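You operate a simulated robot arm through the tools that you are given. There is no shell and no other tool.

You run a simulated robot arm. Do the job below in one go: nothing can be reset, and whatever is moved stays where it is left.

TASK
Tip the strainer's scraps into the food waste hatch and put it back.
Fine: a trace may stay in the sink strainer; the hatch lid goes back on.

It is judged by the outcome, as a careful person would: the job done as asked, and still so three seconds after it is handed in. It fails if anything else is knocked over, pushed out of place, dropped, spilled or broken. Lids that push on must go on centred and level and be pressed home; caps that screw on are set level and turned clockwise until they are tight.

THE ROBOT
A 7-joint arm with a two-finger parallel gripper, fixed in place. Base frame: the origin is on the floor under the middle of its stand, x ahead of it, y to its left, z up; the work surface is at about z = 0.9. Lengths are in m, angles in degrees, forces in N, time in s.
With the tool pointing down near the work surface it reaches from about 0.38 to 0.9 m from the base axis. Its first joint turns from -143.0 to 143.0 degrees. Payload 3 kg.
The tool frame sits at the grasp point between the pads (the TCP): z along the fingers, y along the line on which they close. The tips reach 0.03 m beyond it. Largest opening 0.094 m; finger width 0.028, thickness 0.01; the body of the gripper, 0.05 by 0.096 m, starts 0.055 m behind the TCP.
Orientation is that of the tool frame in the base frame, as [roll, pitch, yaw] about the fixed x, y, z axes, in that order (R = Rz(yaw) Ry(pitch) Rx(roll)). With the fingers straight down and closing along the base's y, the tool's x points along the base's -x, its y along +y and its z along -z.

THE INTERFACE
- The arm moves only by the tool drive_tool. Its argument "increments" is one flat list of numbers, 7 for each row, row after row: the opening, from 0 (shut) to 1 (fully open), then the shift along the tool's x, y, z in units of 200 mm (1.0 is 200 mm), then the turn, a rotation vector about the tool's x, y, z in units of 120 degrees (1.0 is 120 degrees). In form: [gripper, dx, dy, dz, rx, ry, rz, gripper, dx, dy, dz, rx, ry, rz, ...]. A call has 1 to 20 rows; each row is the pose to reach, as a shift and turn from the pose commanded when the call began, along the tool's axes at that moment. A call with a number of a shift or a turn outside -1 to 1 is refused whole. Each row takes 0.2 s and may step no farther than 0.05 m and 8.6 degrees from the row before; otherwise, or with a gripper value out of range, the whole call is refused. Where a pose cannot be reached the arm comes as near as it can. A force on the tool above 40 N (or 10 N above the force at the start of the call, whichever is more), or a blocked arm, ends the call early, and 0.2 s more pass. The fingers move at their own pace (about 0.072 m/s each) and stop on an object; they squeeze with about 34 N. The grip force told is the motor's: it shows also when the fingers shut on nothing. Time passes only in rows, and 0.2 s behind the last, so rows that repeat a pose let the fingers close. It gives the time, the measured TCP pose, the force on the tool (base axes), the opening and the grip force at its end, in the units of the frame above (readings bear some noise), with the torque about the TCP (base axes, N m) and any sound that the robot's microphone picked up, and new pictures: "views" is both (left out), scene, wrist or none.
- Cameras (640 x 400 px; columns grow to the right, rows downward): "scene" is fixed at [0.2194, 0.502, 1.4201]; the picture's right is [-0.49, -0.87, 0.00], its down [-0.71, 0.40, -0.58] and it looks along [0.51, -0.28, -0.81] (base axes); focal length 214 px, centre (320, 200). "wrist" rides on the gripper at [0.076, 0.014, -0.102] in the tool frame; the picture's right is [-0.18, 0.98, 0.00], its down [-0.75, -0.14, -0.64] and it looks along [-0.63, -0.12, 0.77] (tool axes); focal length 243 px, centre (320, 200). There is no depth. A picture from a camera that has moved, and an enlarged one, comes with that camera's place and axes in the base frame and with its lens.
- enlarge(camera, box): a new picture of the part [left, top, right, bottom] of that camera's present view, enlarged. The clock stands still meanwhile.
- hand_in(): hands the job in; it is judged then, once.

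Places have to be worked out from the pictures, the camera data and where the tool is seen. Open the gripper and draw the arm clear of the work before you hand the job in, unless the task says otherwise.

The tools are called after "Request:" as name(argument=value, ...) on one line, values as JSON. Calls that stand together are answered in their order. drive_tool: Moves the arm, as the interface text tells. Its arguments: {"type":"object","properties":{"increments":{"type":"array"},"views":{"type":"string","enum":["both","scene","wrist","none"]}},"required":["increments"]} The other tools are called the same way: enlarge (camera, box) takes an enlarged picture of a part of a camera's view; hand_in () hands the job in.

At the start:

```text
time: 0.0
eef_pos: [0.5733, 0.2282, 1.2188]
tcp_rot: [-179.9, 0.0, -180.0]
contact_force: [0.2, 0.8, 0.4]
moment: [-0.03, 0.0, -0.03]
opening: 0.0938
grasp_force: 0.0
```

scene: 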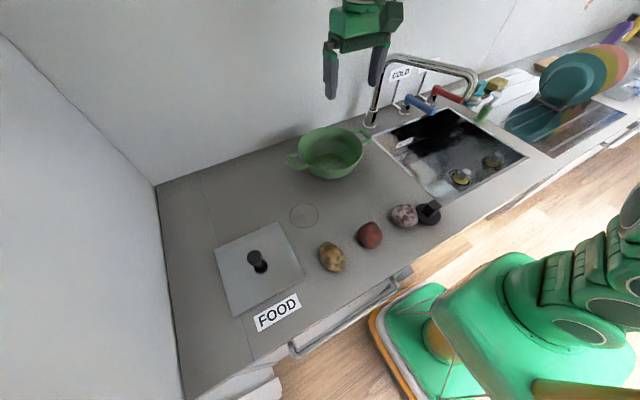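
wrist: 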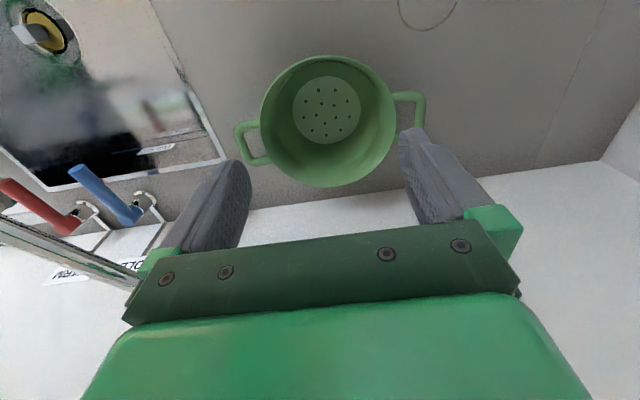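

I'll look closely at the scene first: the sink has two drains with something yellow in them, the hatch lid with a knob is at left, and a green colander sits on the counter.

Request:
enlarge(camera="scene", box=[370, 80, 530, 230])

Request:
enlarge(camera="scene", box=[200, 180, 380, 340])

Request:
enlarge(camera="wrist", box=[0, 0, 260, 200])

Request:
enlarge(camera="scene", box=[270, 110, 450, 240])

```text
2.67 times, centred on (450, 155) of scene
camera zoom: at [0.2194, 0.502, 1.4201], right [-0.49, -0.87, 0.0], down [-0.71, 0.4, -0.58], along [0.51, -0.28, -0.81], focal length 572 px, centre (-27, 320)
```

zoom: 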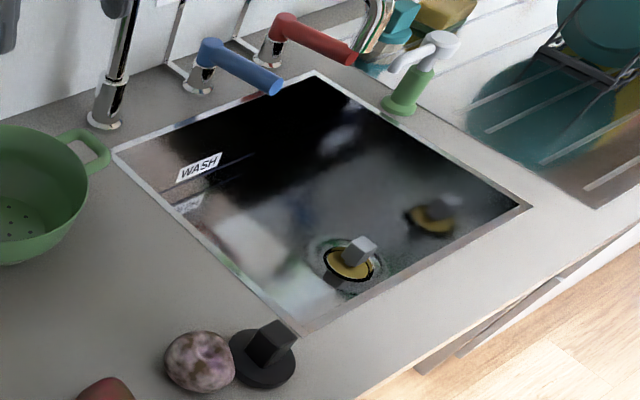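

```text
2.50 times, centred on (290, 260) of scene
camera zoom: at [0.2194, 0.502, 1.4201], right [-0.49, -0.87, 0.0], down [-0.71, 0.4, -0.58], along [0.51, -0.28, -0.81], focal length 536 px, centre (395, 50)
```

zoom: 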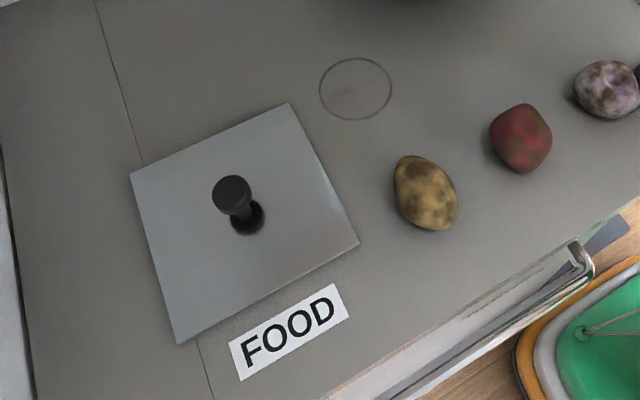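

```text
2.00 times, centred on (130, 100) of wrist
camera zoom: at [0.4974, 0.2423, 1.322], right [0.18, 0.98, 0.0], down [0.75, -0.14, 0.64], along [0.63, -0.12, -0.77], focal length 485 px, centre (700, 400)
```

zoom: 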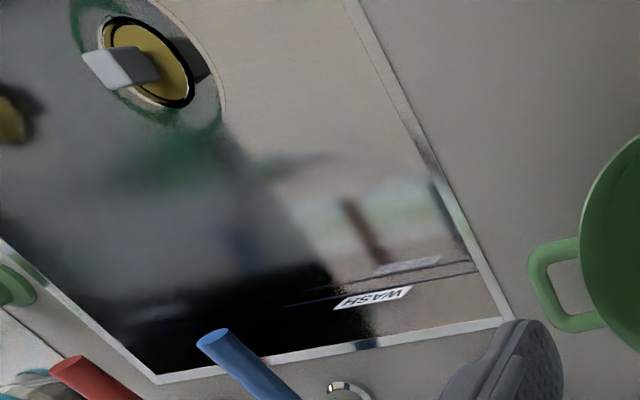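

```text
3.08 times, centred on (360, 175) of scene
camera zoom: at [0.2194, 0.502, 1.4201], right [-0.49, -0.87, 0.0], down [-0.71, 0.4, -0.58], along [0.51, -0.28, -0.81], focal length 660 px, centre (197, 277)
```

zoom: 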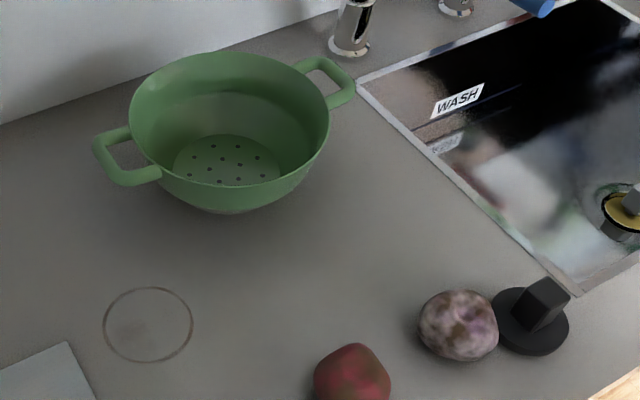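

The brass-coloured basket with a grey tab in the sink triangulates to about (0.453, -0.295, 0.75), and the second one is its reflection in the sink wall. The lid is about 0.176 m square, centred near (0.455, 0.55), with a knob about 0.05 m tall. I'll move to a viewpoint nearer the sink to see the strainer and the faucet spout.

Request:
drive_tool(increments=[1, 0.1, -0.12, 0, 0, 0, 0, 1, 0.2, -0.24, 0, 0, 0, 0, 1, 0.3, -0.36, 0, 0, 0, 0, 1, 0.4, -0.48, 0, 0, 0, 0, 1, 0.5, -0.6, 0, 0, 0, 0, 1, 0.6, -0.72, 0, 0, 0, 0, 1, 0.7, -0.84, 0, 0, 0, 0, 1, 0.77, -0.95, 0, 0, 0, 0], views="both")

```text
time: 1.8
eef_pos: [0.4197, 0.0392, 1.22]
tcp_rot: [179.9, 0.1, -180.0]
contact_force: [-0.4, 0.4, 0.3]
moment: [0.01, 0.04, -0.02]
opening: 0.0939
grasp_force: 0.0
camera wrist: at [0.3437, 0.0537, 1.3228], right [0.18, 0.98, 0.0], down [0.75, -0.14, 0.64], along [0.63, -0.12, -0.77], focal length 243 px, centre (320, 200)
```

scene: 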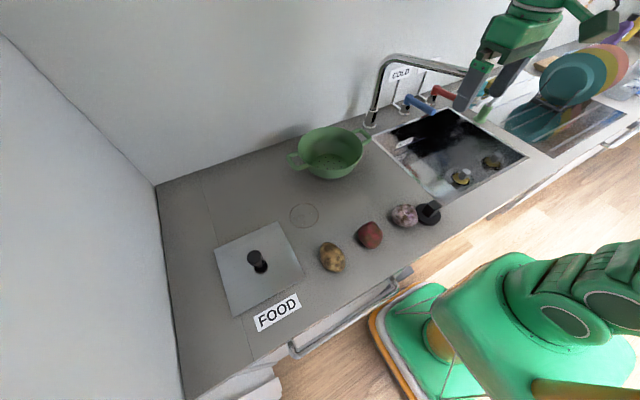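
wrist: 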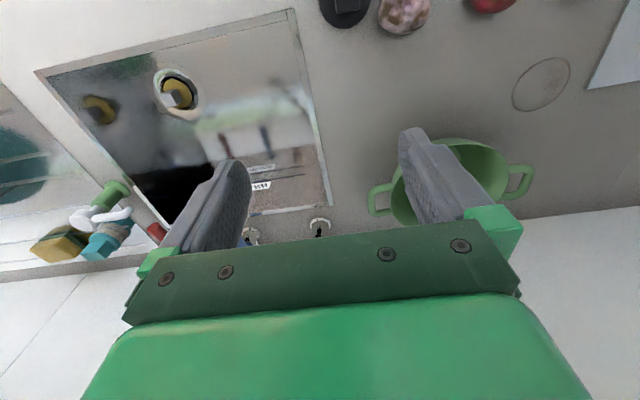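

The strainer is now visible in the wrist view at about (175, 92). I'll enlarge that, along with the faucet in the scene view.

Request:
enlarge(camera="wrist", box=[120, 50, 240, 130])

Request:
enlarge(camera="scene", box=[350, 40, 510, 140])

Request:
enlarge(camera="wrist", box=[0, 0, 340, 212])

```text
5.00 times, centred on (180, 90) of wrist
camera zoom: at [0.3437, 0.0537, 1.3228], right [0.18, 0.98, 0.0], down [0.75, -0.14, 0.64], along [0.63, -0.12, -0.77], focal length 1213 px, centre (1020, 750)
```

zoom: 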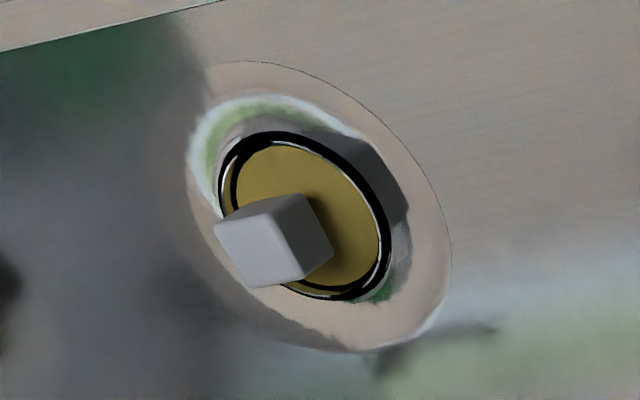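

```text
4.00 times, centred on (430, 90) of scene
camera zoom: at [0.2194, 0.502, 1.4201], right [-0.49, -0.87, 0.0], down [-0.71, 0.4, -0.58], along [0.51, -0.28, -0.81], focal length 858 px, centre (-120, 640)
```

zoom: 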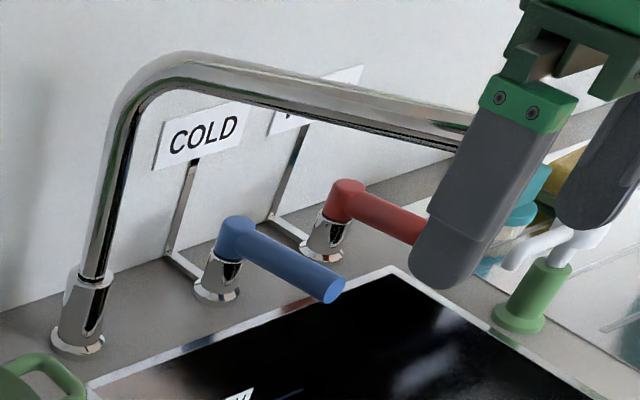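

```text
1.88 times, centred on (170, 106) of wrist
camera zoom: at [0.3437, 0.0537, 1.3228], right [0.18, 0.98, 0.0], down [0.75, -0.14, 0.64], along [0.63, -0.12, -0.77], focal length 457 px, centre (602, 377)
```

zoom: 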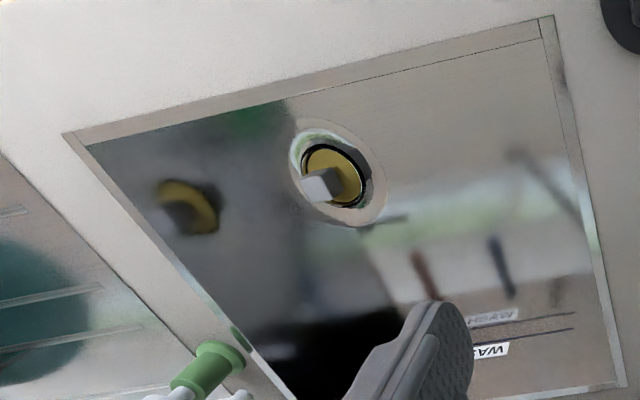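

In the wrist view the strainer is a round basket about 0.072 m across at about (0.451, -0.291, 0.75). It has a square grey handle about 25 mm wide, top near z = 0.80, and a yellowish fill. I'll deal with the lid first, so I'm moving left towards the hatch.

Request:
drive_tool(increments=[1, 0.0, 0.2, 0, 0, 0, 0, 1, 0.0, 0.4, 0, 0, 0, 0, 1, 0.0, 0.6, 0, 0, 0, 0, 1, 0.0, 0.8, 0, 0, 0, 0, 1, 0, 0.96, 0, 0, 0, 0], views="none")

Request:
drive_tool(increments=[1, 0.0, 0.2, 0, 0, 0, 0, 1, 0.0, 0.4, 0, 0, 0, 0, 1, 0.0, 0.6, 0, 0, 0, 0, 1, 0.0, 0.8, 0, 0, 0, 0, 1, 0.1, 0.96, 0.1, 0, 0, 0], views="both")

```text
time: 3.0
eef_pos: [0.4184, 0.232, 1.2203]
tcp_rot: [180.0, -0.1, -180.0]
contact_force: [0.1, 0.6, -0.1]
moment: [0.01, 0.01, 0.0]
opening: 0.094
grasp_force: 0.0
```

```text
time: 4.2
eef_pos: [0.4002, 0.4237, 1.2002]
tcp_rot: [-180.0, 0.0, 180.0]
contact_force: [-0.1, -0.6, -0.1]
moment: [0.02, 0.0, -0.02]
opening: 0.094
grasp_force: 0.1
camera wrist: at [0.3248, 0.4378, 1.3026], right [0.18, 0.98, 0.0], down [0.75, -0.14, 0.64], along [0.63, -0.12, -0.77], focal length 243 px, centre (320, 200)
```

scene: 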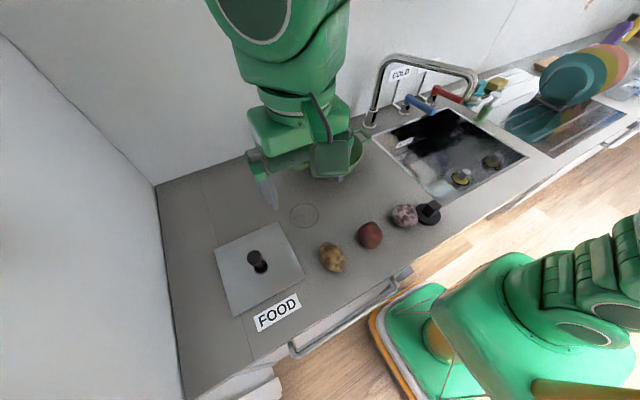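
wrist: 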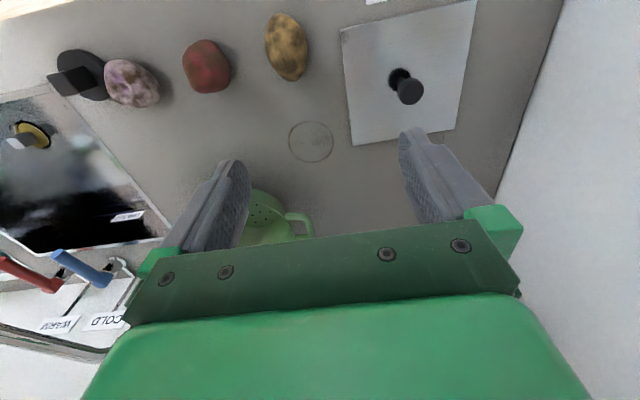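

The lid, ring mark and faucet are all visible now. I'll enlarge each to fix the knob position, find out what the ring is, and locate the spout end.

Request:
enlarge(camera="wrist", box=[330, 0, 490, 150])

Request:
enlarge(camera="wrist", box=[260, 100, 360, 180])

Request:
enlarge(camera="scene", box=[360, 40, 520, 140])

Request:
enlarge(camera="scene", box=[200, 200, 320, 340])

```text
2.67 times, centred on (410, 75) of wrist
camera zoom: at [0.3248, 0.4378, 1.3026], right [0.18, 0.98, 0.0], down [0.75, -0.14, 0.64], along [0.63, -0.12, -0.77], focal length 647 px, centre (80, 533)
```

zoom: 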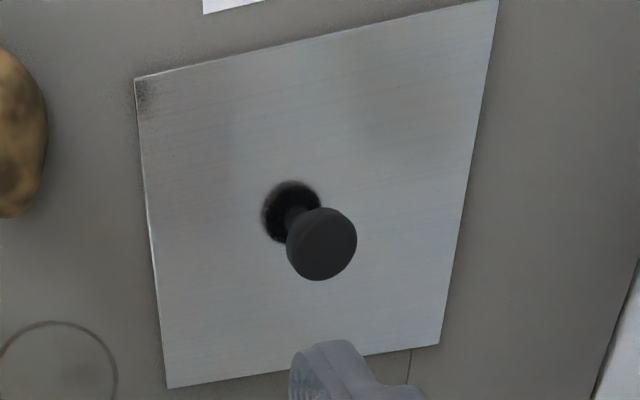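

```text
5.00 times, centred on (310, 140) of wrist
camera zoom: at [0.3248, 0.4378, 1.3026], right [0.18, 0.98, 0.0], down [0.75, -0.14, 0.64], along [0.63, -0.12, -0.77], focal length 1213 px, centre (370, 500)
```

zoom: 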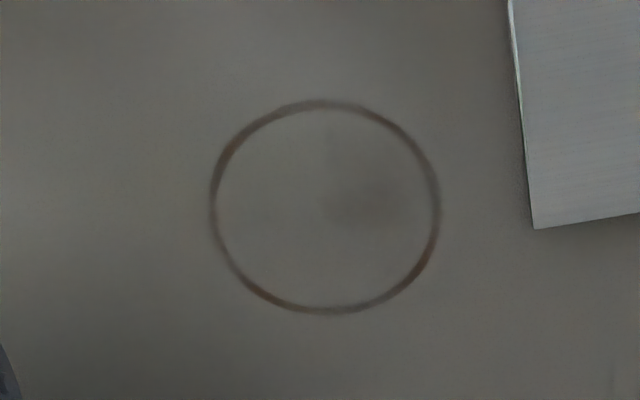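

```text
4.00 times, centred on (440, 90) of scene
camera zoom: at [0.2194, 0.502, 1.4201], right [-0.49, -0.87, 0.0], down [-0.71, 0.4, -0.58], along [0.51, -0.28, -0.81], focal length 858 px, centre (-160, 640)
```

zoom: 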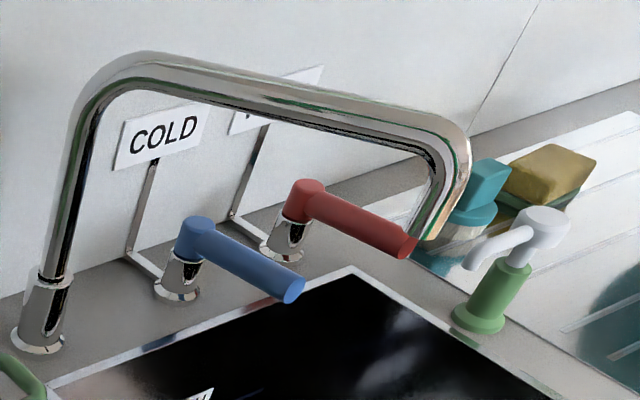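

```text
2.86 times, centred on (260, 270) of scene
camera zoom: at [0.2194, 0.502, 1.4201], right [-0.49, -0.87, 0.0], down [-0.71, 0.4, -0.58], along [0.51, -0.28, -0.81], focal length 613 px, centre (491, 0)
```

zoom: 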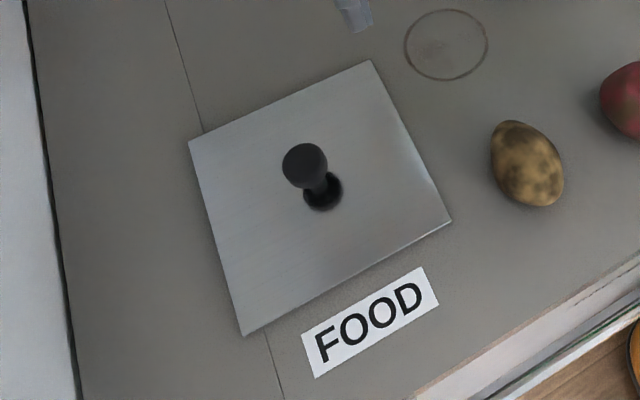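

The ring is only a flat stain. From both views the lid centre (and knob axis) is near (0.451, 0.544), and the dark disc at its foot is the cap's reflection. The cap is about 36 mm wide with its top near z = 0.94–0.95. I'll move above it and check alignment.

Request:
drive_tool(increments=[1, -0.06, 0.15, 0.18, 0, 0, 0, 1, -0.12, 0.3, 0.36, 0, 0, 0, 1, -0.19, 0.45, 0.54, 0, 0, 0, 1, -0.255, 0.6, 0.7, 0, 0, 0, 1, -0.255, 0.6, 0.8, 0, 0, 0], views="both")

```text
time: 5.4
eef_pos: [0.4514, 0.5425, 1.0373]
tcp_rot: [180.0, 0.0, 179.9]
contact_force: [-0.2, -1.0, -0.4]
moment: [0.0, -0.02, 0.0]
opening: 0.0939
grasp_force: 0.0
camera wrist: at [0.3747, 0.5558, 1.1408], right [0.18, 0.98, 0.0], down [0.75, -0.14, 0.64], along [0.63, -0.12, -0.77], focal length 243 px, centre (320, 200)
```

scene: 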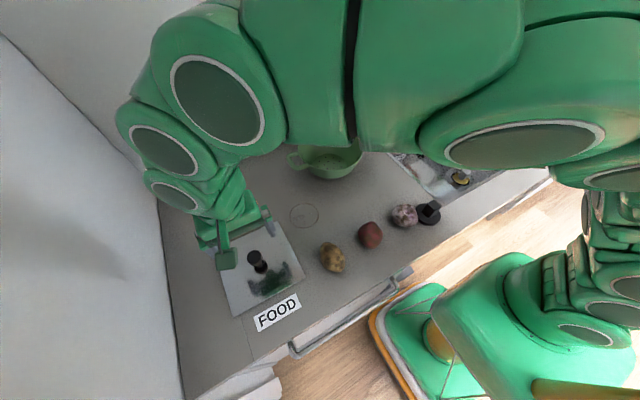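
wrist: 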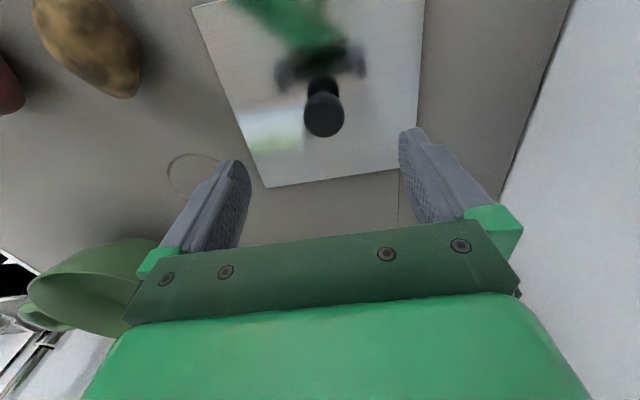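

The cap is centred under the tool to within a few mm (about x 0.449, y 0.544). I'll descend to TCP z ≈ 0.945, with tips about 1 cm above the lid, and close on the knob.

Request:
drive_tool(increments=[1, 0.0, 0.005, 0.12, 0, 0, 0, 1, 0.005, 0.005, 0.24, 0, 0, 0, 1, 0.005, 0.005, 0.36, 0, 0, 0, 1, 0.005, 0.005, 0.46, 0, 0, 0, 0.3, 0.005, 0.005, 0.46, 0, 0, 0, 0, 0.005, 0.005, 0.46, 0, 0, 0, 0, 0.005, 0.005, 0.46, 0, 0, 0, 0, 0.005, 0.005, 0.46, 0, 0, 0, 0, 0.005, 0.005, 0.46, 0, 0, 0], views="both")

```text
time: 7.4
eef_pos: [0.4476, 0.5423, 0.9466]
tcp_rot: [179.9, 0.0, 180.0]
contact_force: [-0.7, 0.6, 0.2]
moment: [0.01, -0.03, 0.01]
opening: 0.0328
grasp_force: 34.1
camera wrist: at [0.3722, 0.5565, 1.0504], right [0.18, 0.98, 0.0], down [0.75, -0.14, 0.64], along [0.63, -0.12, -0.77], focal length 243 px, centre (320, 200)
```

scene: 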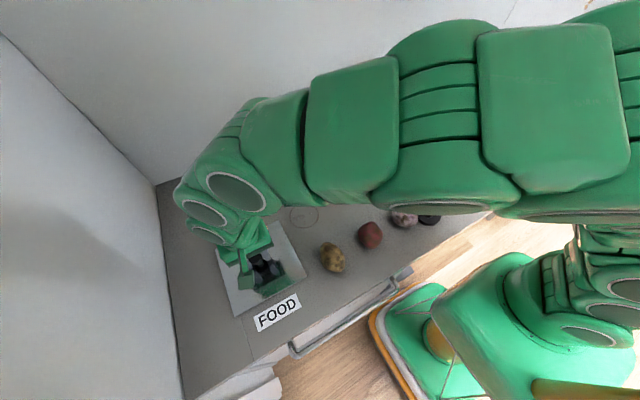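
wrist: 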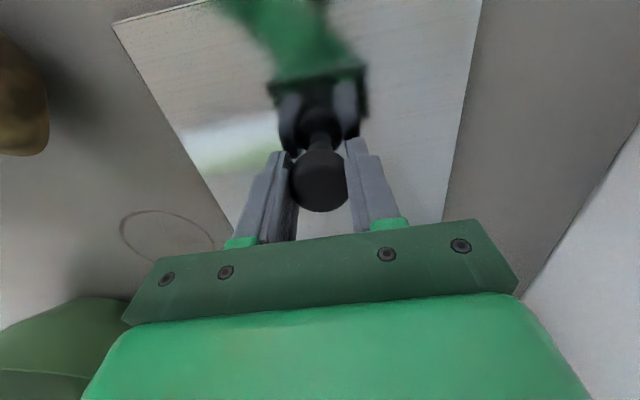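

The knob is gripped (opening 0.033, 34 N) at TCP (0.448, 0.542, 0.947). I'll lift straight up slowly and check that the lid comes along.

Request:
drive_tool(increments=[0, 0, 0, -0.03, 0, 0, 0, 0, 0, 0, -0.07, 0, 0, 0, 0, 0, 0, -0.14, 0, 0, 0, 0, 0, 0, -0.24, 0, 0, 0, 0, 0, 0, -0.36, 0, 0, 0, 0, 0, 0, -0.45, 0, 0, 0], views="both")

```text
time: 8.8
eef_pos: [0.4492, 0.544, 1.0366]
tcp_rot: [179.9, 0.0, -180.0]
contact_force: [-1.0, 0.1, -1.5]
moment: [0.02, 0.01, -0.02]
opening: 0.0326
grasp_force: 33.9
camera wrist: at [0.374, 0.5577, 1.14], right [0.18, 0.98, 0.0], down [0.75, -0.14, 0.64], along [0.63, -0.12, -0.77], focal length 243 px, centre (320, 200)
```

scene: 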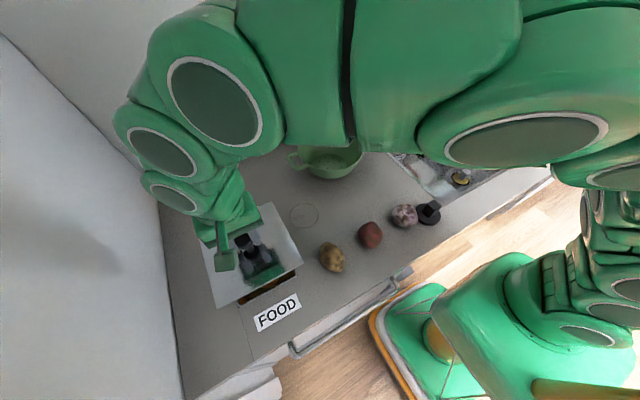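
wrist: 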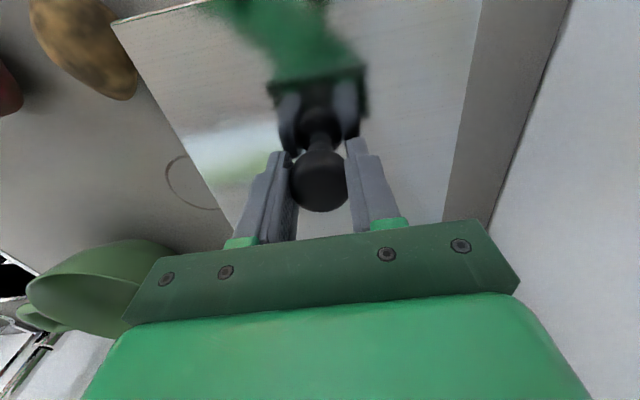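

The lid came off cleanly and is light. I'll carry it back and right to the clear counter at about (0.645, 0.51), staying at this height.

Request:
drive_tool(increments=[0, -0.1, -0.02, 0, 0, 0, 0, 0, -0.25, -0.04, 0, 0, 0, 0, 0, -0.4, -0.07, 0, 0, 0, 0, 0, -0.55, -0.1, 0, 0, 0, 0, 0, -0.7, -0.12, 0, 0, 0, 0, 0, -0.85, -0.15, 0, 0, 0, 0, 0, -0.95, -0.17, 0, 0, 0, 0, 0, -0.98, -0.17, 0, 0, 0, 0], views="both")

```text
time: 10.6
eef_pos: [0.6451, 0.5095, 1.0351]
tcp_rot: [-179.9, 0.0, 180.0]
contact_force: [0.1, 0.5, -1.4]
moment: [0.0, -0.02, -0.02]
opening: 0.0325
grasp_force: 34.3
camera wrist: at [0.5691, 0.524, 1.1391], right [0.18, 0.98, 0.0], down [0.75, -0.14, 0.64], along [0.63, -0.12, -0.77], focal length 243 px, centre (320, 200)
```

scene: 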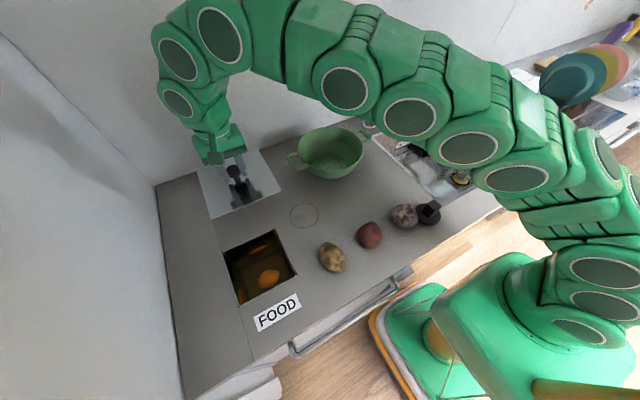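
wrist: 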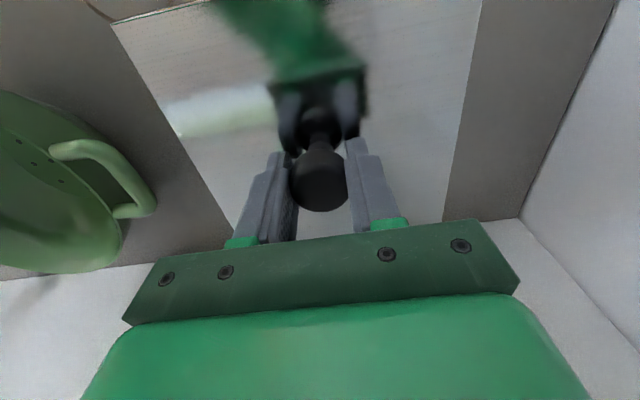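

The open hatch is visible: a 0.14 m hole centred near (0.453, 0.544). The parking spot is clear, with the colander handle about 7 cm away, so I'll lower the lid to the counter.

Request:
drive_tool(increments=[0, 0, 0, 0.12, 0, 0, 0, 0, 0, 0, 0.24, 0, 0, 0, 0, 0, 0, 0.34, 0, 0, 0, 0, 0, 0, 0.39, 0, 0, 0, 0, 0, 0, 0.42, 0, 0, 0, 0, 0, 0, 0.435, 0, 0, 0], views="wrist")

```text
time: 12.0
eef_pos: [0.6459, 0.5103, 0.9507]
tcp_rot: [179.8, 0.2, 180.0]
contact_force: [2.6, 0.0, 30.3]
moment: [0.03, -0.17, -0.03]
opening: 0.0328
grasp_force: 34.2
camera wrist: at [0.5701, 0.5236, 1.0539], right [0.18, 0.98, 0.0], down [0.75, -0.14, 0.64], along [0.63, -0.12, -0.76], focal length 243 px, centre (320, 200)
```

wrist: 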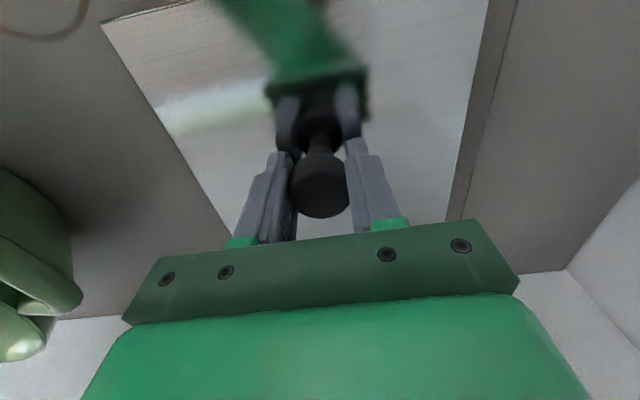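

The lid is on the counter, with 30 N of contact at z = 0.951. I'll ease off the load, open the fingers and rise straight up.

Request:
drive_tool(increments=[0, 0, 0, -0.012, 0, 0, 0, 0, 0, 0, -0.014, 0, 0, 0, 1, 0, 0, -0.014, 0, 0, 0, 1, 0, 0, -0.014, 0, 0, 0, 1, 0, 0, -0.014, 0, 0, 0, 1, 0, 0, -0.014, 0, 0, 0, 1, 0, 0, -0.06, 0, 0, 0, 1, 0, 0, -0.16, 0, 0, 0, 1, 0, 0, -0.3, 0, 0, 0, 1, 0, 0, -0.5, 0, 0, 0], views="both")

```text
time: 14.2
eef_pos: [0.6464, 0.5096, 1.0493]
tcp_rot: [179.9, 0.0, 180.0]
contact_force: [0.2, -0.5, -1.3]
moment: [0.0, -0.01, -0.02]
opening: 0.0938
grasp_force: 0.0
camera wrist: at [0.5711, 0.5241, 1.1528], right [0.18, 0.98, 0.0], down [0.75, -0.14, 0.64], along [0.63, -0.12, -0.77], focal length 243 px, centre (320, 200)
```

scene: 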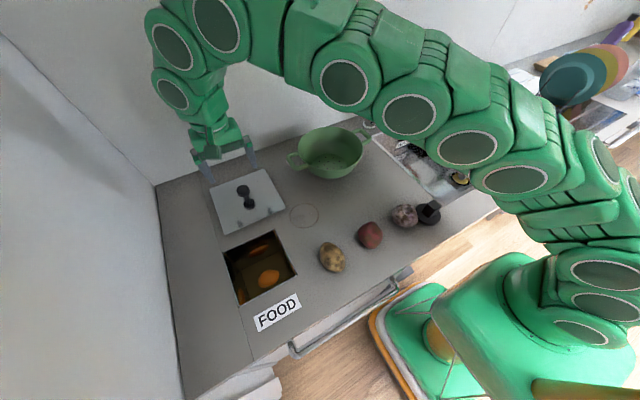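
wrist: 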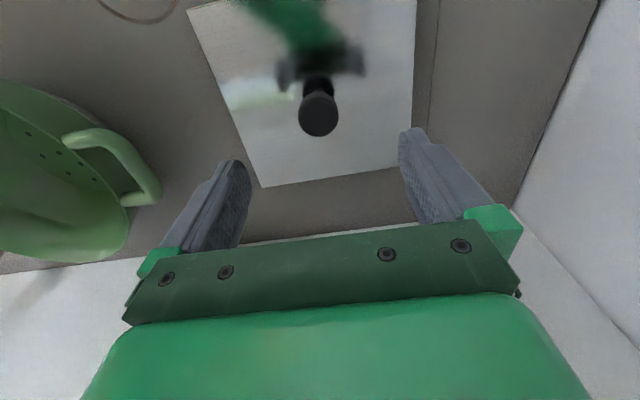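

The lid rests flat and undisturbed. Now I'll rise and travel over to the sink at z ≈ 1.2, staying on the near side (x ≈ 0.41) clear of the faucet spout.

Request:
drive_tool(increments=[1, 0.05, -0.02, -0.15, 0, 0, 0, 1, 0.2, -0.1, -0.3, 0, 0, 0, 1, 0.35, -0.2, -0.4, 0, 0, 0, 1, 0.5, -0.3, -0.5, 0, 0, 0, 1, 0.65, -0.4, -0.6, 0, 0, 0, 1, 0.8, -0.5, -0.7, 0, 0, 0, 1, 0.95, -0.6, -0.75, 0, 0, 0, 1, 1.0, -0.75, -0.75, 0, 0, 0, 1, 1.0, -0.95, -0.75, 0, 0, 0], views="none")

Request:
drive_tool(increments=[1, 0.04, -0.2, 0, 0, 0, 0, 1, 0.08, -0.4, 0, 0, 0, 0, 1, 0.12, -0.6, 0, 0, 0, 0, 1, 0.16, -0.8, 0, 0, 0, 0, 1, 0.2, -1.0, 0, 0, 0, 0], views="none")

Request:
drive_tool(increments=[1, 0, -0.2, 0, 0, 0, 0, 1, 0, -0.4, 0, 0, 0, 0, 1, 0, -0.6, 0, 0, 0, 0, 1, 0, -0.8, 0, 0, 0, 0, 1, 0, -1.0, 0, 0, 0, 0], views="none")

Request:
drive_tool(increments=[1, 0, -0.2, 0, 0, 0, 0, 1, 0, -0.4, 0, 0, 0, 0, 1, 0, -0.6, 0, 0, 0, 0, 1, 0, -0.8, 0, 0, 0, 0, 1, 0, -0.95, 0, 0, 0, 0], views="both")

```text
time: 16.2
eef_pos: [0.4459, 0.3199, 1.1998]
tcp_rot: [180.0, -0.1, -180.0]
contact_force: [0.5, -0.8, 0.1]
moment: [0.01, 0.04, -0.01]
opening: 0.0937
grasp_force: 0.2
```

```text
time: 17.4
eef_pos: [0.406, 0.1202, 1.1981]
tcp_rot: [-179.9, -0.1, -180.0]
contact_force: [-0.4, -0.3, 0.1]
moment: [0.03, -0.01, 0.04]
opening: 0.094
grasp_force: 0.0
```

```text
time: 18.6
eef_pos: [0.4062, -0.0788, 1.1991]
tcp_rot: [179.9, 0.0, -179.9]
contact_force: [0.1, -0.2, 0.8]
moment: [0.01, 0.03, 0.02]
opening: 0.094
grasp_force: 0.0
```

```text
time: 19.8
eef_pos: [0.4027, -0.2695, 1.1972]
tcp_rot: [-179.9, -0.2, 179.9]
contact_force: [-0.4, 0.5, 1.0]
moment: [0.03, 0.02, 0.01]
opening: 0.0939
grasp_force: 0.1
camera wrist: at [0.328, -0.2559, 1.3013], right [0.18, 0.98, 0.0], down [0.75, -0.14, 0.64], along [0.63, -0.12, -0.77], focal length 243 px, centre (320, 200)
```

scene: 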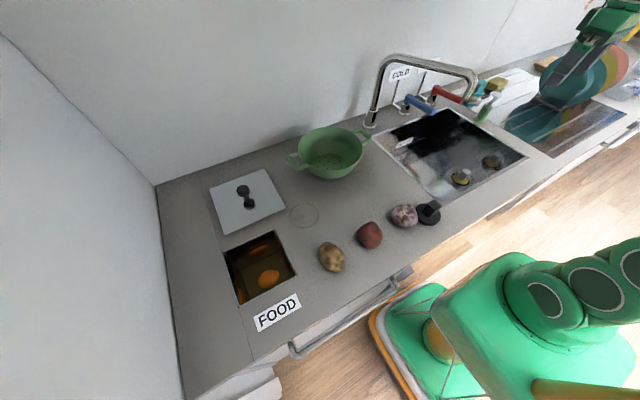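
wrist: 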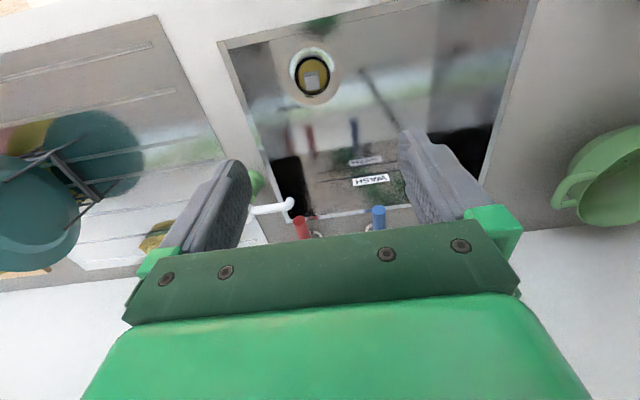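

The strainer is now almost straight ahead in the wrist view. I'll enlarge it to measure the handle and see the scraps.

Request:
enlarge(camera="wrist", box=[272, 40, 352, 110])

Request:
enlarge(camera="scene", box=[430, 140, 530, 210])

Request:
enlarge(camera="scene", box=[205, 220, 315, 310])

```text
5.71 times, centred on (312, 75) of wrist
camera zoom: at [0.328, -0.2559, 1.3013], right [0.18, 0.98, 0.0], down [0.75, -0.14, 0.64], along [0.63, -0.12, -0.77], focal length 1386 px, centre (366, 914)
```

zoom: 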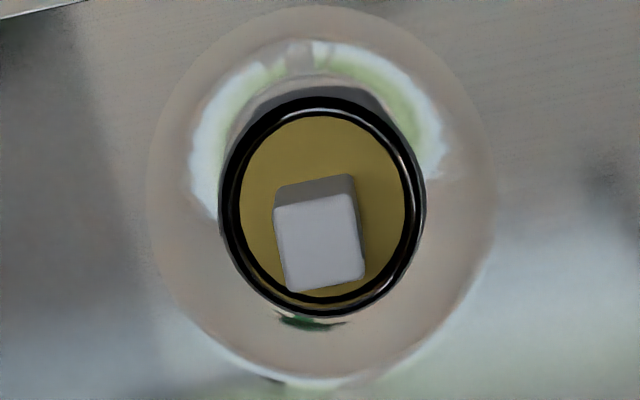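

```text
5.71 times, centred on (480, 175) of scene
camera zoom: at [0.2194, 0.502, 1.4201], right [-0.49, -0.87, 0.0], down [-0.71, 0.4, -0.58], along [0.51, -0.28, -0.81], focal length 1226 px, centre (-594, 343)
```

zoom: 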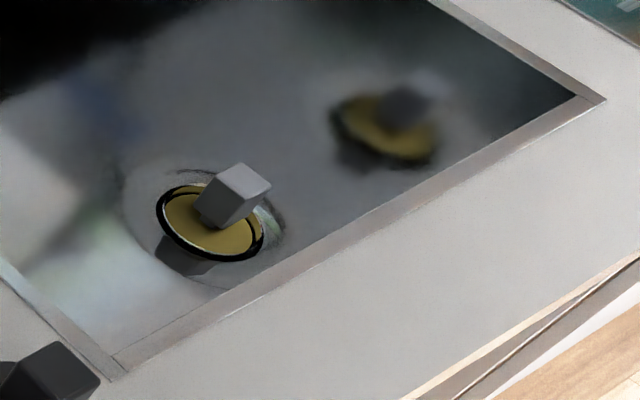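

```text
4.44 times, centred on (260, 265) of scene
camera zoom: at [0.2194, 0.502, 1.4201], right [-0.49, -0.87, 0.0], down [-0.71, 0.4, -0.58], along [0.51, -0.28, -0.81], focal length 953 px, centre (587, -89)
```

zoom: 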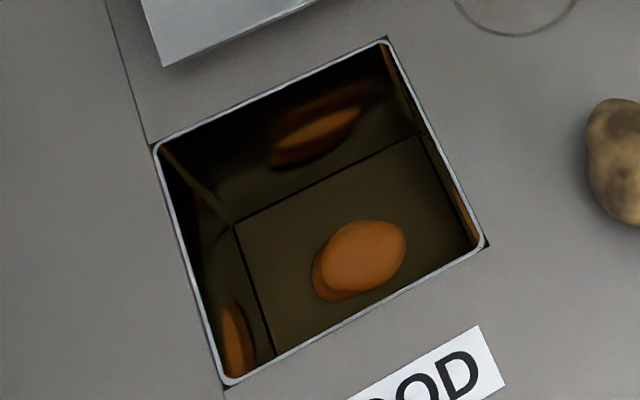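

The handle is a 25 mm square post centred at about (0.449, -0.295). Its top is at z ≈ 0.79, the rim at z ≈ 0.746 is about 73 mm across, and the scraps fill it nearly to the rim. Before picking it up I'll rehearse the tipping motion with the empty gripper at the hatch, to be sure the arm can reach it.

Request:
drive_tool(increments=[1, 0, 0.2, 0, 0, 0, 0, 1, 0, 0.4, 0, 0, 0, 0, 1, 0, 0.6, 0, 0, 0, 0, 1, 0, 0.8, 0, 0, 0, 0, 1, 0, 1.0, 0, 0, 0, 0], views="none")

Request:
drive_tool(increments=[1, 0, 0.2, 0, 0, 0, 0, 1, 0, 0.4, 0, 0, 0, 0, 1, 0, 0.6, 0, 0, 0, 0, 1, 0, 0.8, 0, 0, 0, 0, 1, 0, 1.0, 0, 0, 0, 0], views="none")

Request:
drive_tool(increments=[1, 0, 0.2, 0, 0, 0, 0, 1, 0, 0.4, 0, 0, 0, 0, 1, 0, 0.6, 0, 0, 0, 0, 1, 0, 0.8, 0, 0, 0, 0, 1, 0, 1.0, 0, 0, 0, 0], views="none")

Request:
drive_tool(increments=[1, 0, 0.2, 0, 0, 0, -0.06, 1, 0, 0.4, 0, 0, 0, -0.12, 1, 0, 0.6, 0, 0, 0, -0.18, 1, 0, 0.75, 0, 0, 0, -0.25, 1, 0, 0.9, 0, 0, 0, -0.25], views="none")

```text
time: 21.0
eef_pos: [0.405, -0.0716, 1.1981]
tcp_rot: [-179.9, -0.1, -180.0]
contact_force: [0.4, 0.1, 0.4]
moment: [0.0, -0.03, 0.01]
opening: 0.0936
grasp_force: 0.0
```

```text
time: 22.2
eef_pos: [0.4094, 0.1298, 1.1917]
tcp_rot: [179.2, -1.6, 179.8]
contact_force: [-0.7, -0.6, 0.2]
moment: [0.02, -0.01, 0.02]
opening: 0.094
grasp_force: 0.1
```

```text
time: 23.4
eef_pos: [0.4031, 0.3317, 1.2044]
tcp_rot: [-179.9, 0.7, -179.7]
contact_force: [-0.2, -0.4, 0.3]
moment: [-0.02, -0.04, -0.01]
opening: 0.094
grasp_force: 0.1
```

```text
time: 24.6
eef_pos: [0.4059, 0.5096, 1.1995]
tcp_rot: [-180.0, 0.0, -150.0]
contact_force: [-0.6, 0.4, -0.1]
moment: [-0.02, -0.02, 0.0]
opening: 0.0941
grasp_force: 0.0
```

I'm over the hatch with the tool yawed 30°. I'll rehearse a 120° tilt about the tool's y at z = 1.2 with the empty gripper to see whether the arm follows.

Request:
drive_tool(increments=[1, 0, 0, 0, 0, -0.0667, 0, 1, 0, 0, 0, 0, -0.1333, 0, 1, 0, 0, 0, 0, -0.2, 0, 1, 0, 0, 0, 0, -0.2667, 0, 1, 0, 0, 0, 0, -0.3333, 0, 1, 0, 0, 0, 0, -0.4, 0, 1, 0, 0, 0, 0, -0.4667, 0, 1, 0, 0, 0, 0, -0.5333, 0, 1, 0, 0, 0, 0, -0.6, 0, 1, 0, 0, 0, 0, -0.6667, 0, 1, 0, 0, 0, 0, -0.7333, 0, 1, 0, 0, 0, 0, -0.8, 0], views="both")

```text
time: 26.5
eef_pos: [0.4248, 0.5151, 1.0537]
tcp_rot: [164.8, 43.0, -167.4]
contact_force: [0.6, 0.0, -0.4]
moment: [0.0, 0.01, 0.01]
opening: 0.094
grasp_force: 0.1
stopped in row 9: the arm was blocked; the commanded pose is now the measured one
camera wrist: at [0.3042, 0.4751, 1.0771], right [-0.25, 0.92, 0.31], down [0.22, -0.26, 0.94], along [0.94, 0.3, -0.13], focal length 243 px, centre (320, 200)
```

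scene: 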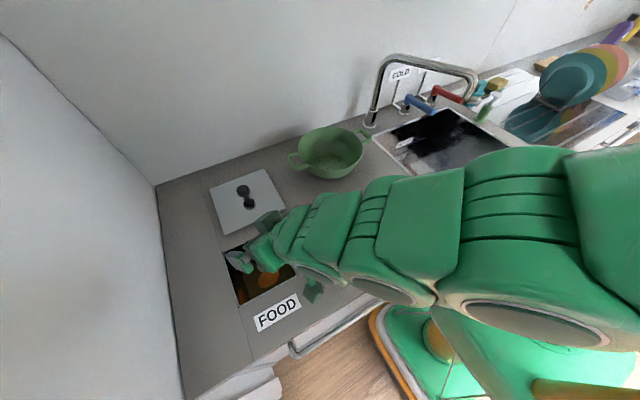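
wrist: 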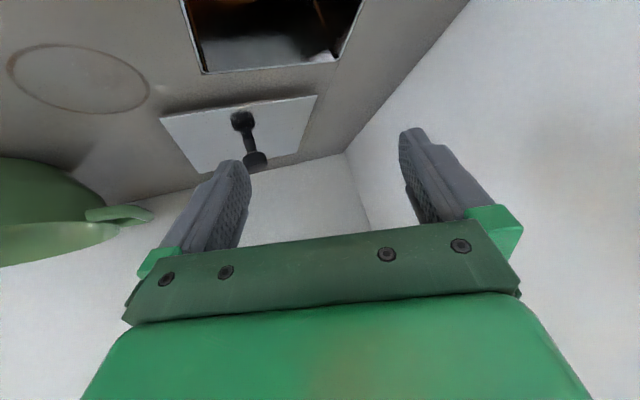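

The arm stalled at about a 45° tilt in this direction and sank, so tipping outward isn't possible for this wrist. I'm glad I tested it empty. I'll return to vertical and rise, then try a sideways tilt.

Request:
drive_tool(increments=[1, -0.07, 0.02, -0.07, 0.0169, 0.0603, 0, 1, -0.14, 0.04, -0.14, 0.0338, 0.1206, 0, 1, -0.21, 0.06, -0.21, 0.0507, 0.1809, 0, 1, -0.28, 0.08, -0.29, 0.0677, 0.2411, 0, 1, -0.35, 0.1, -0.36, 0.0846, 0.3014, 0, 1, -0.409, 0.115, -0.4235, 0.1015, 0.3617, 0], views="both")

```text
time: 27.9
eef_pos: [0.4188, 0.5159, 1.177]
tcp_rot: [-179.8, 0.3, -161.1]
contact_force: [-0.4, -1.2, -0.4]
moment: [-0.01, 0.02, 0.0]
opening: 0.0938
grasp_force: 0.1
camera wrist: at [0.3427, 0.505, 1.2793], right [-0.14, 0.99, 0.0], down [0.75, 0.11, 0.65], along [0.64, 0.09, -0.76], focal length 243 px, centre (320, 200)
```

scene: 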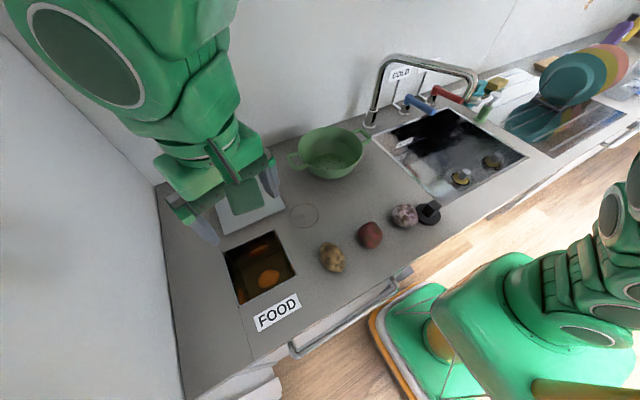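
wrist: 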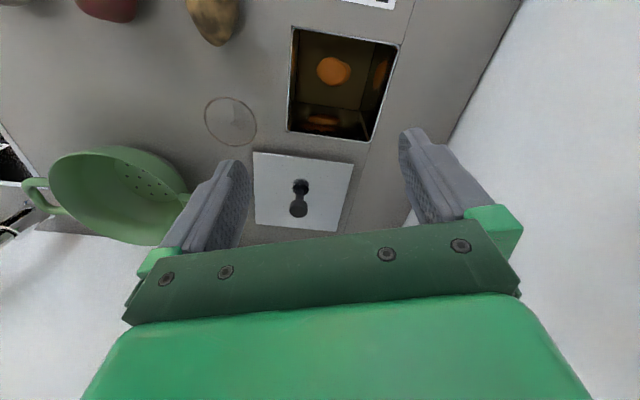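

I'm back to vertical at (0.419, 0.516, 1.177). Next I'll rehearse tilting sideways about the tool's x, so the fingers swing towards +y and the hand stays on the right of the hatch.

Request:
drive_tool(increments=[1, 0, 0, 0, -0.06, 0, 0, 1, 0, 0, 0, -0.12, 0, 0, 1, 0, 0, 0, -0.18, 0, 0, 1, 0, 0, 0, -0.24, 0, 0, 1, 0, 0, 0, -0.3, 0, 0, 1, 0, 0, 0, -0.36, 0, 0, 1, 0, 0, 0, -0.42, 0, 0, 1, 0, 0, 0, -0.48, 0, 0], views="both")

```text
time: 29.7
eef_pos: [0.4219, 0.5154, 1.1752]
tcp_rot: [122.4, 0.5, -161.1]
contact_force: [-0.2, 0.4, 0.4]
moment: [-0.03, 0.0, 0.02]
opening: 0.0942
grasp_force: 0.1
camera wrist: at [0.374, 0.4173, 1.2431], right [0.0, 0.56, 0.83], down [0.91, -0.34, 0.23], along [0.41, 0.76, -0.51], focal length 243 px, centre (320, 200)
```

scene: 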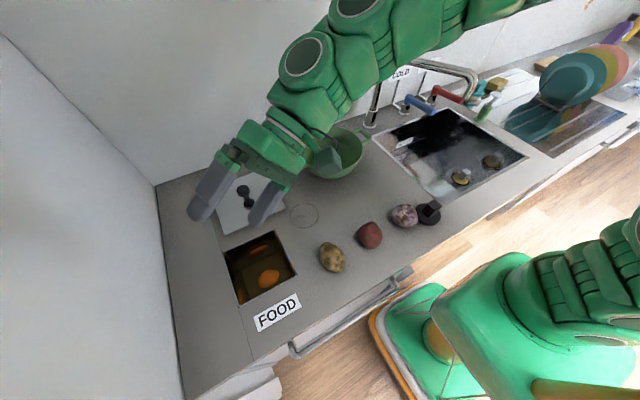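
wrist: 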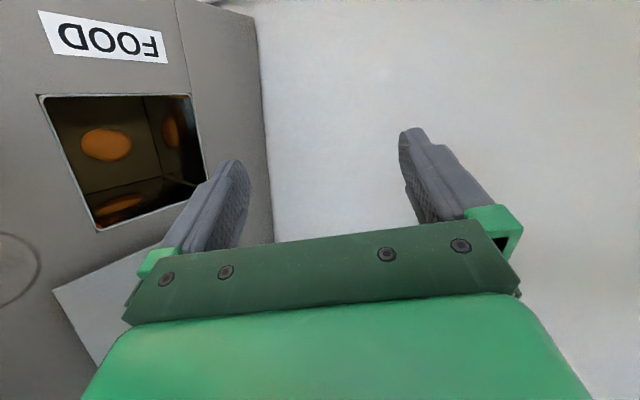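

The sideways tilt tracks perfectly at 58° with the position held. I'll continue towards 115°.

Request:
drive_tool(increments=[1, 0, 0, 0, -0.06, 0, 0, 1, 0, 0, 0, -0.12, 0, 0, 1, 0, 0, 0, -0.18, 0, 0, 1, 0, 0, 0, -0.24, 0, 0, 1, 0, 0, 0, -0.3, 0, 0, 1, 0, 0, 0, -0.36, 0, 0, 1, 0, 0, 0, -0.42, 0, 0, 1, 0, 0, 0, -0.48, 0, 0], views="both")

```text
time: 31.5
eef_pos: [0.4208, 0.5173, 1.1761]
tcp_rot: [64.9, 0.4, -161.1]
contact_force: [-0.2, 0.5, -0.4]
moment: [-0.01, 0.0, 0.03]
opening: 0.0938
grasp_force: 0.1
camera wrist: at [0.3816, 0.3986, 1.1449], right [0.3, -0.34, 0.89], down [0.88, -0.25, -0.39], along [0.35, 0.91, 0.22], focal length 243 px, centre (320, 200)
```

scene: 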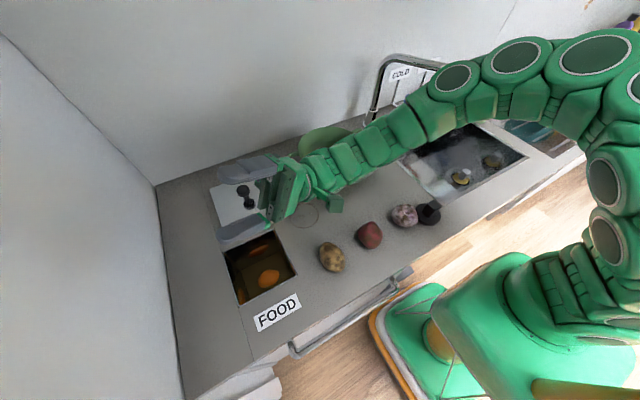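
wrist: 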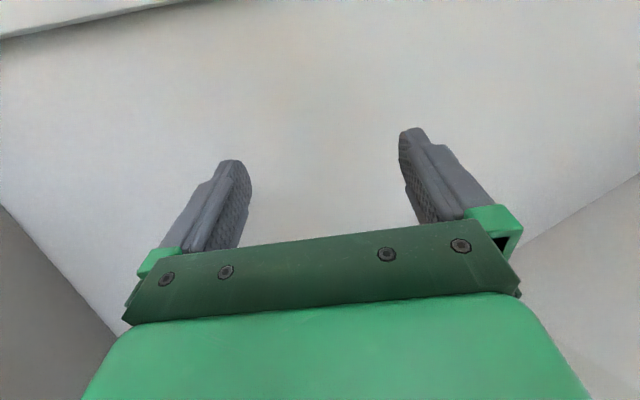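

A 115° tilt works fully in this direction. I'll return to vertical, set the tool square (yaw 180) over the hatch, and rehearse the exact pour path that keeps the strainer's lower lip over the hole's centre.

Request:
drive_tool(increments=[1, 0, 0, 0, 0.06, 0, 0, 1, 0, 0, 0, 0.12, 0, 0, 1, 0, 0, 0, 0.18, 0, 0, 1, 0, 0, 0, 0.24, 0, 0, 1, 0, 0, 0, 0.3, 0, 0, 1, 0, 0, 0, 0.36, 0, 0, 1, 0, 0, 0, 0.42, 0, 0, 1, 0, 0, 0, 0.48, 0, 0, 1, 0, 0, 0, 0.54, 0, 0, 1, 0, 0, 0, 0.6, 0, 0, 1, 0, 0, 0, 0.66, 0, 0, 1, 0, 0, 0, 0.72, 0, 0, 1, 0, 0, 0, 0.78, 0, 0, 1, 0, 0, 0, 0.84, 0, 0, 1, 0, 0, 0, 0.9, 0, 0, 1, 0, 0, 0, 0.96, 0, 0], views="none")

Request:
drive_tool(increments=[1, 0, 0, 0, 0, 0, 0.05, 1, 0, 0, 0, 0, 0, 0.1, 1, 0, 0, 0, 0, 0, 0.158, 1, 0, 0, 0, 0, 0, 0.158], views="none")

```text
time: 34.9
eef_pos: [0.421, 0.5164, 1.1753]
tcp_rot: [-179.8, 0.3, -161.1]
contact_force: [0.4, 0.6, 0.2]
moment: [-0.02, 0.02, 0.01]
opening: 0.0939
grasp_force: 0.0
```

```text
time: 35.9
eef_pos: [0.4193, 0.5176, 1.1763]
tcp_rot: [179.9, 0.5, 179.9]
contact_force: [0.1, -0.9, 0.4]
moment: [0.02, 0.0, 0.01]
opening: 0.094
grasp_force: 0.1
```

Vertical again at yaw 180. I'll move to the start of the pour path, (0.453, 0.581, 1.00), for the rehearsal.

Request:
drive_tool(increments=[1, -0.03, 0.06, 0.17, 0, 0.004, 0, 1, -0.07, 0.12, 0.34, 0, 0.004, 0, 1, -0.1, 0.18, 0.51, 0, 0.004, 0, 1, -0.14, 0.25, 0.68, 0, 0.004, 0, 1, -0.1685, 0.317, 0.8815, 0, 0.004, 0], views="none")

Request:
drive_tool(increments=[1, 0, -0.0215, 0, -0.05, 0, 0, 1, 0, -0.0445, 0, -0.1, 0, 0, 1, 0, -0.0693, 0, -0.15, 0, 0, 1, 0, -0.0955, 0, -0.2, 0, 0, 1, 0, -0.1225, 0, -0.25, 0, 0, 1, 0, -0.15, 0, -0.3, 0, 0, 1, 0, -0.178, 0, -0.35, 0, 0, 1, 0, -0.206, 0, -0.4, 0, 0, 1, 0, -0.234, 0, -0.45, 0, 0, 1, 0, -0.2615, 0, -0.5, 0, 0, 1, 0, -0.288, -0.025, -0.55, 0, 0, 1, 0, -0.3135, -0.06, -0.6, 0, 0, 1, 0, -0.3375, -0.1, -0.65, 0, 0, 1, 0, -0.3595, -0.15, -0.7, 0, 0, 1, 0, -0.38, -0.2, -0.75, 0, 0], views="both")

```text
time: 37.1
eef_pos: [0.4553, 0.5791, 0.9999]
tcp_rot: [180.0, -0.1, 180.0]
contact_force: [0.2, 0.0, 0.3]
moment: [-0.03, 0.01, 0.04]
opening: 0.0937
grasp_force: 0.2
```

```text
time: 40.3
eef_pos: [0.4562, 0.5046, 1.0392]
tcp_rot: [89.9, 0.1, 179.8]
contact_force: [0.2, -0.6, 0.1]
moment: [-0.02, 0.02, -0.01]
opening: 0.094
grasp_force: 0.0
camera wrist: at [0.3807, 0.402, 1.0544], right [0.18, 0.0, 0.98], down [0.75, -0.64, -0.14], along [0.63, 0.77, -0.12], focal length 243 px, centre (320, 200)
```

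scene: 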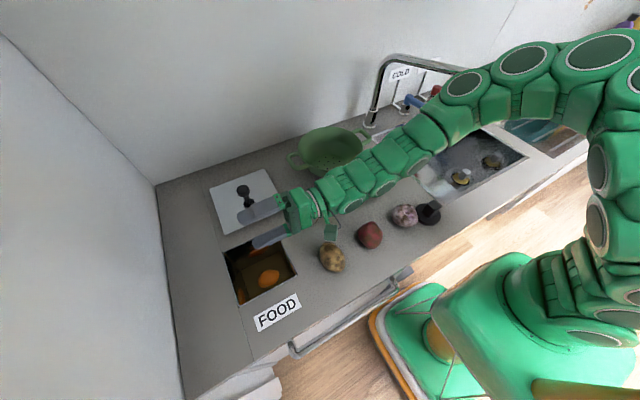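
wrist: 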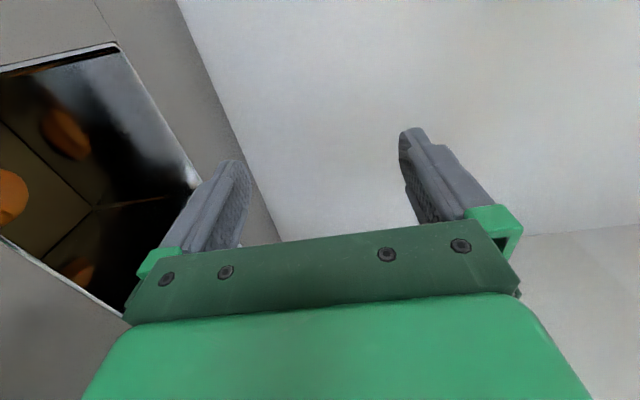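

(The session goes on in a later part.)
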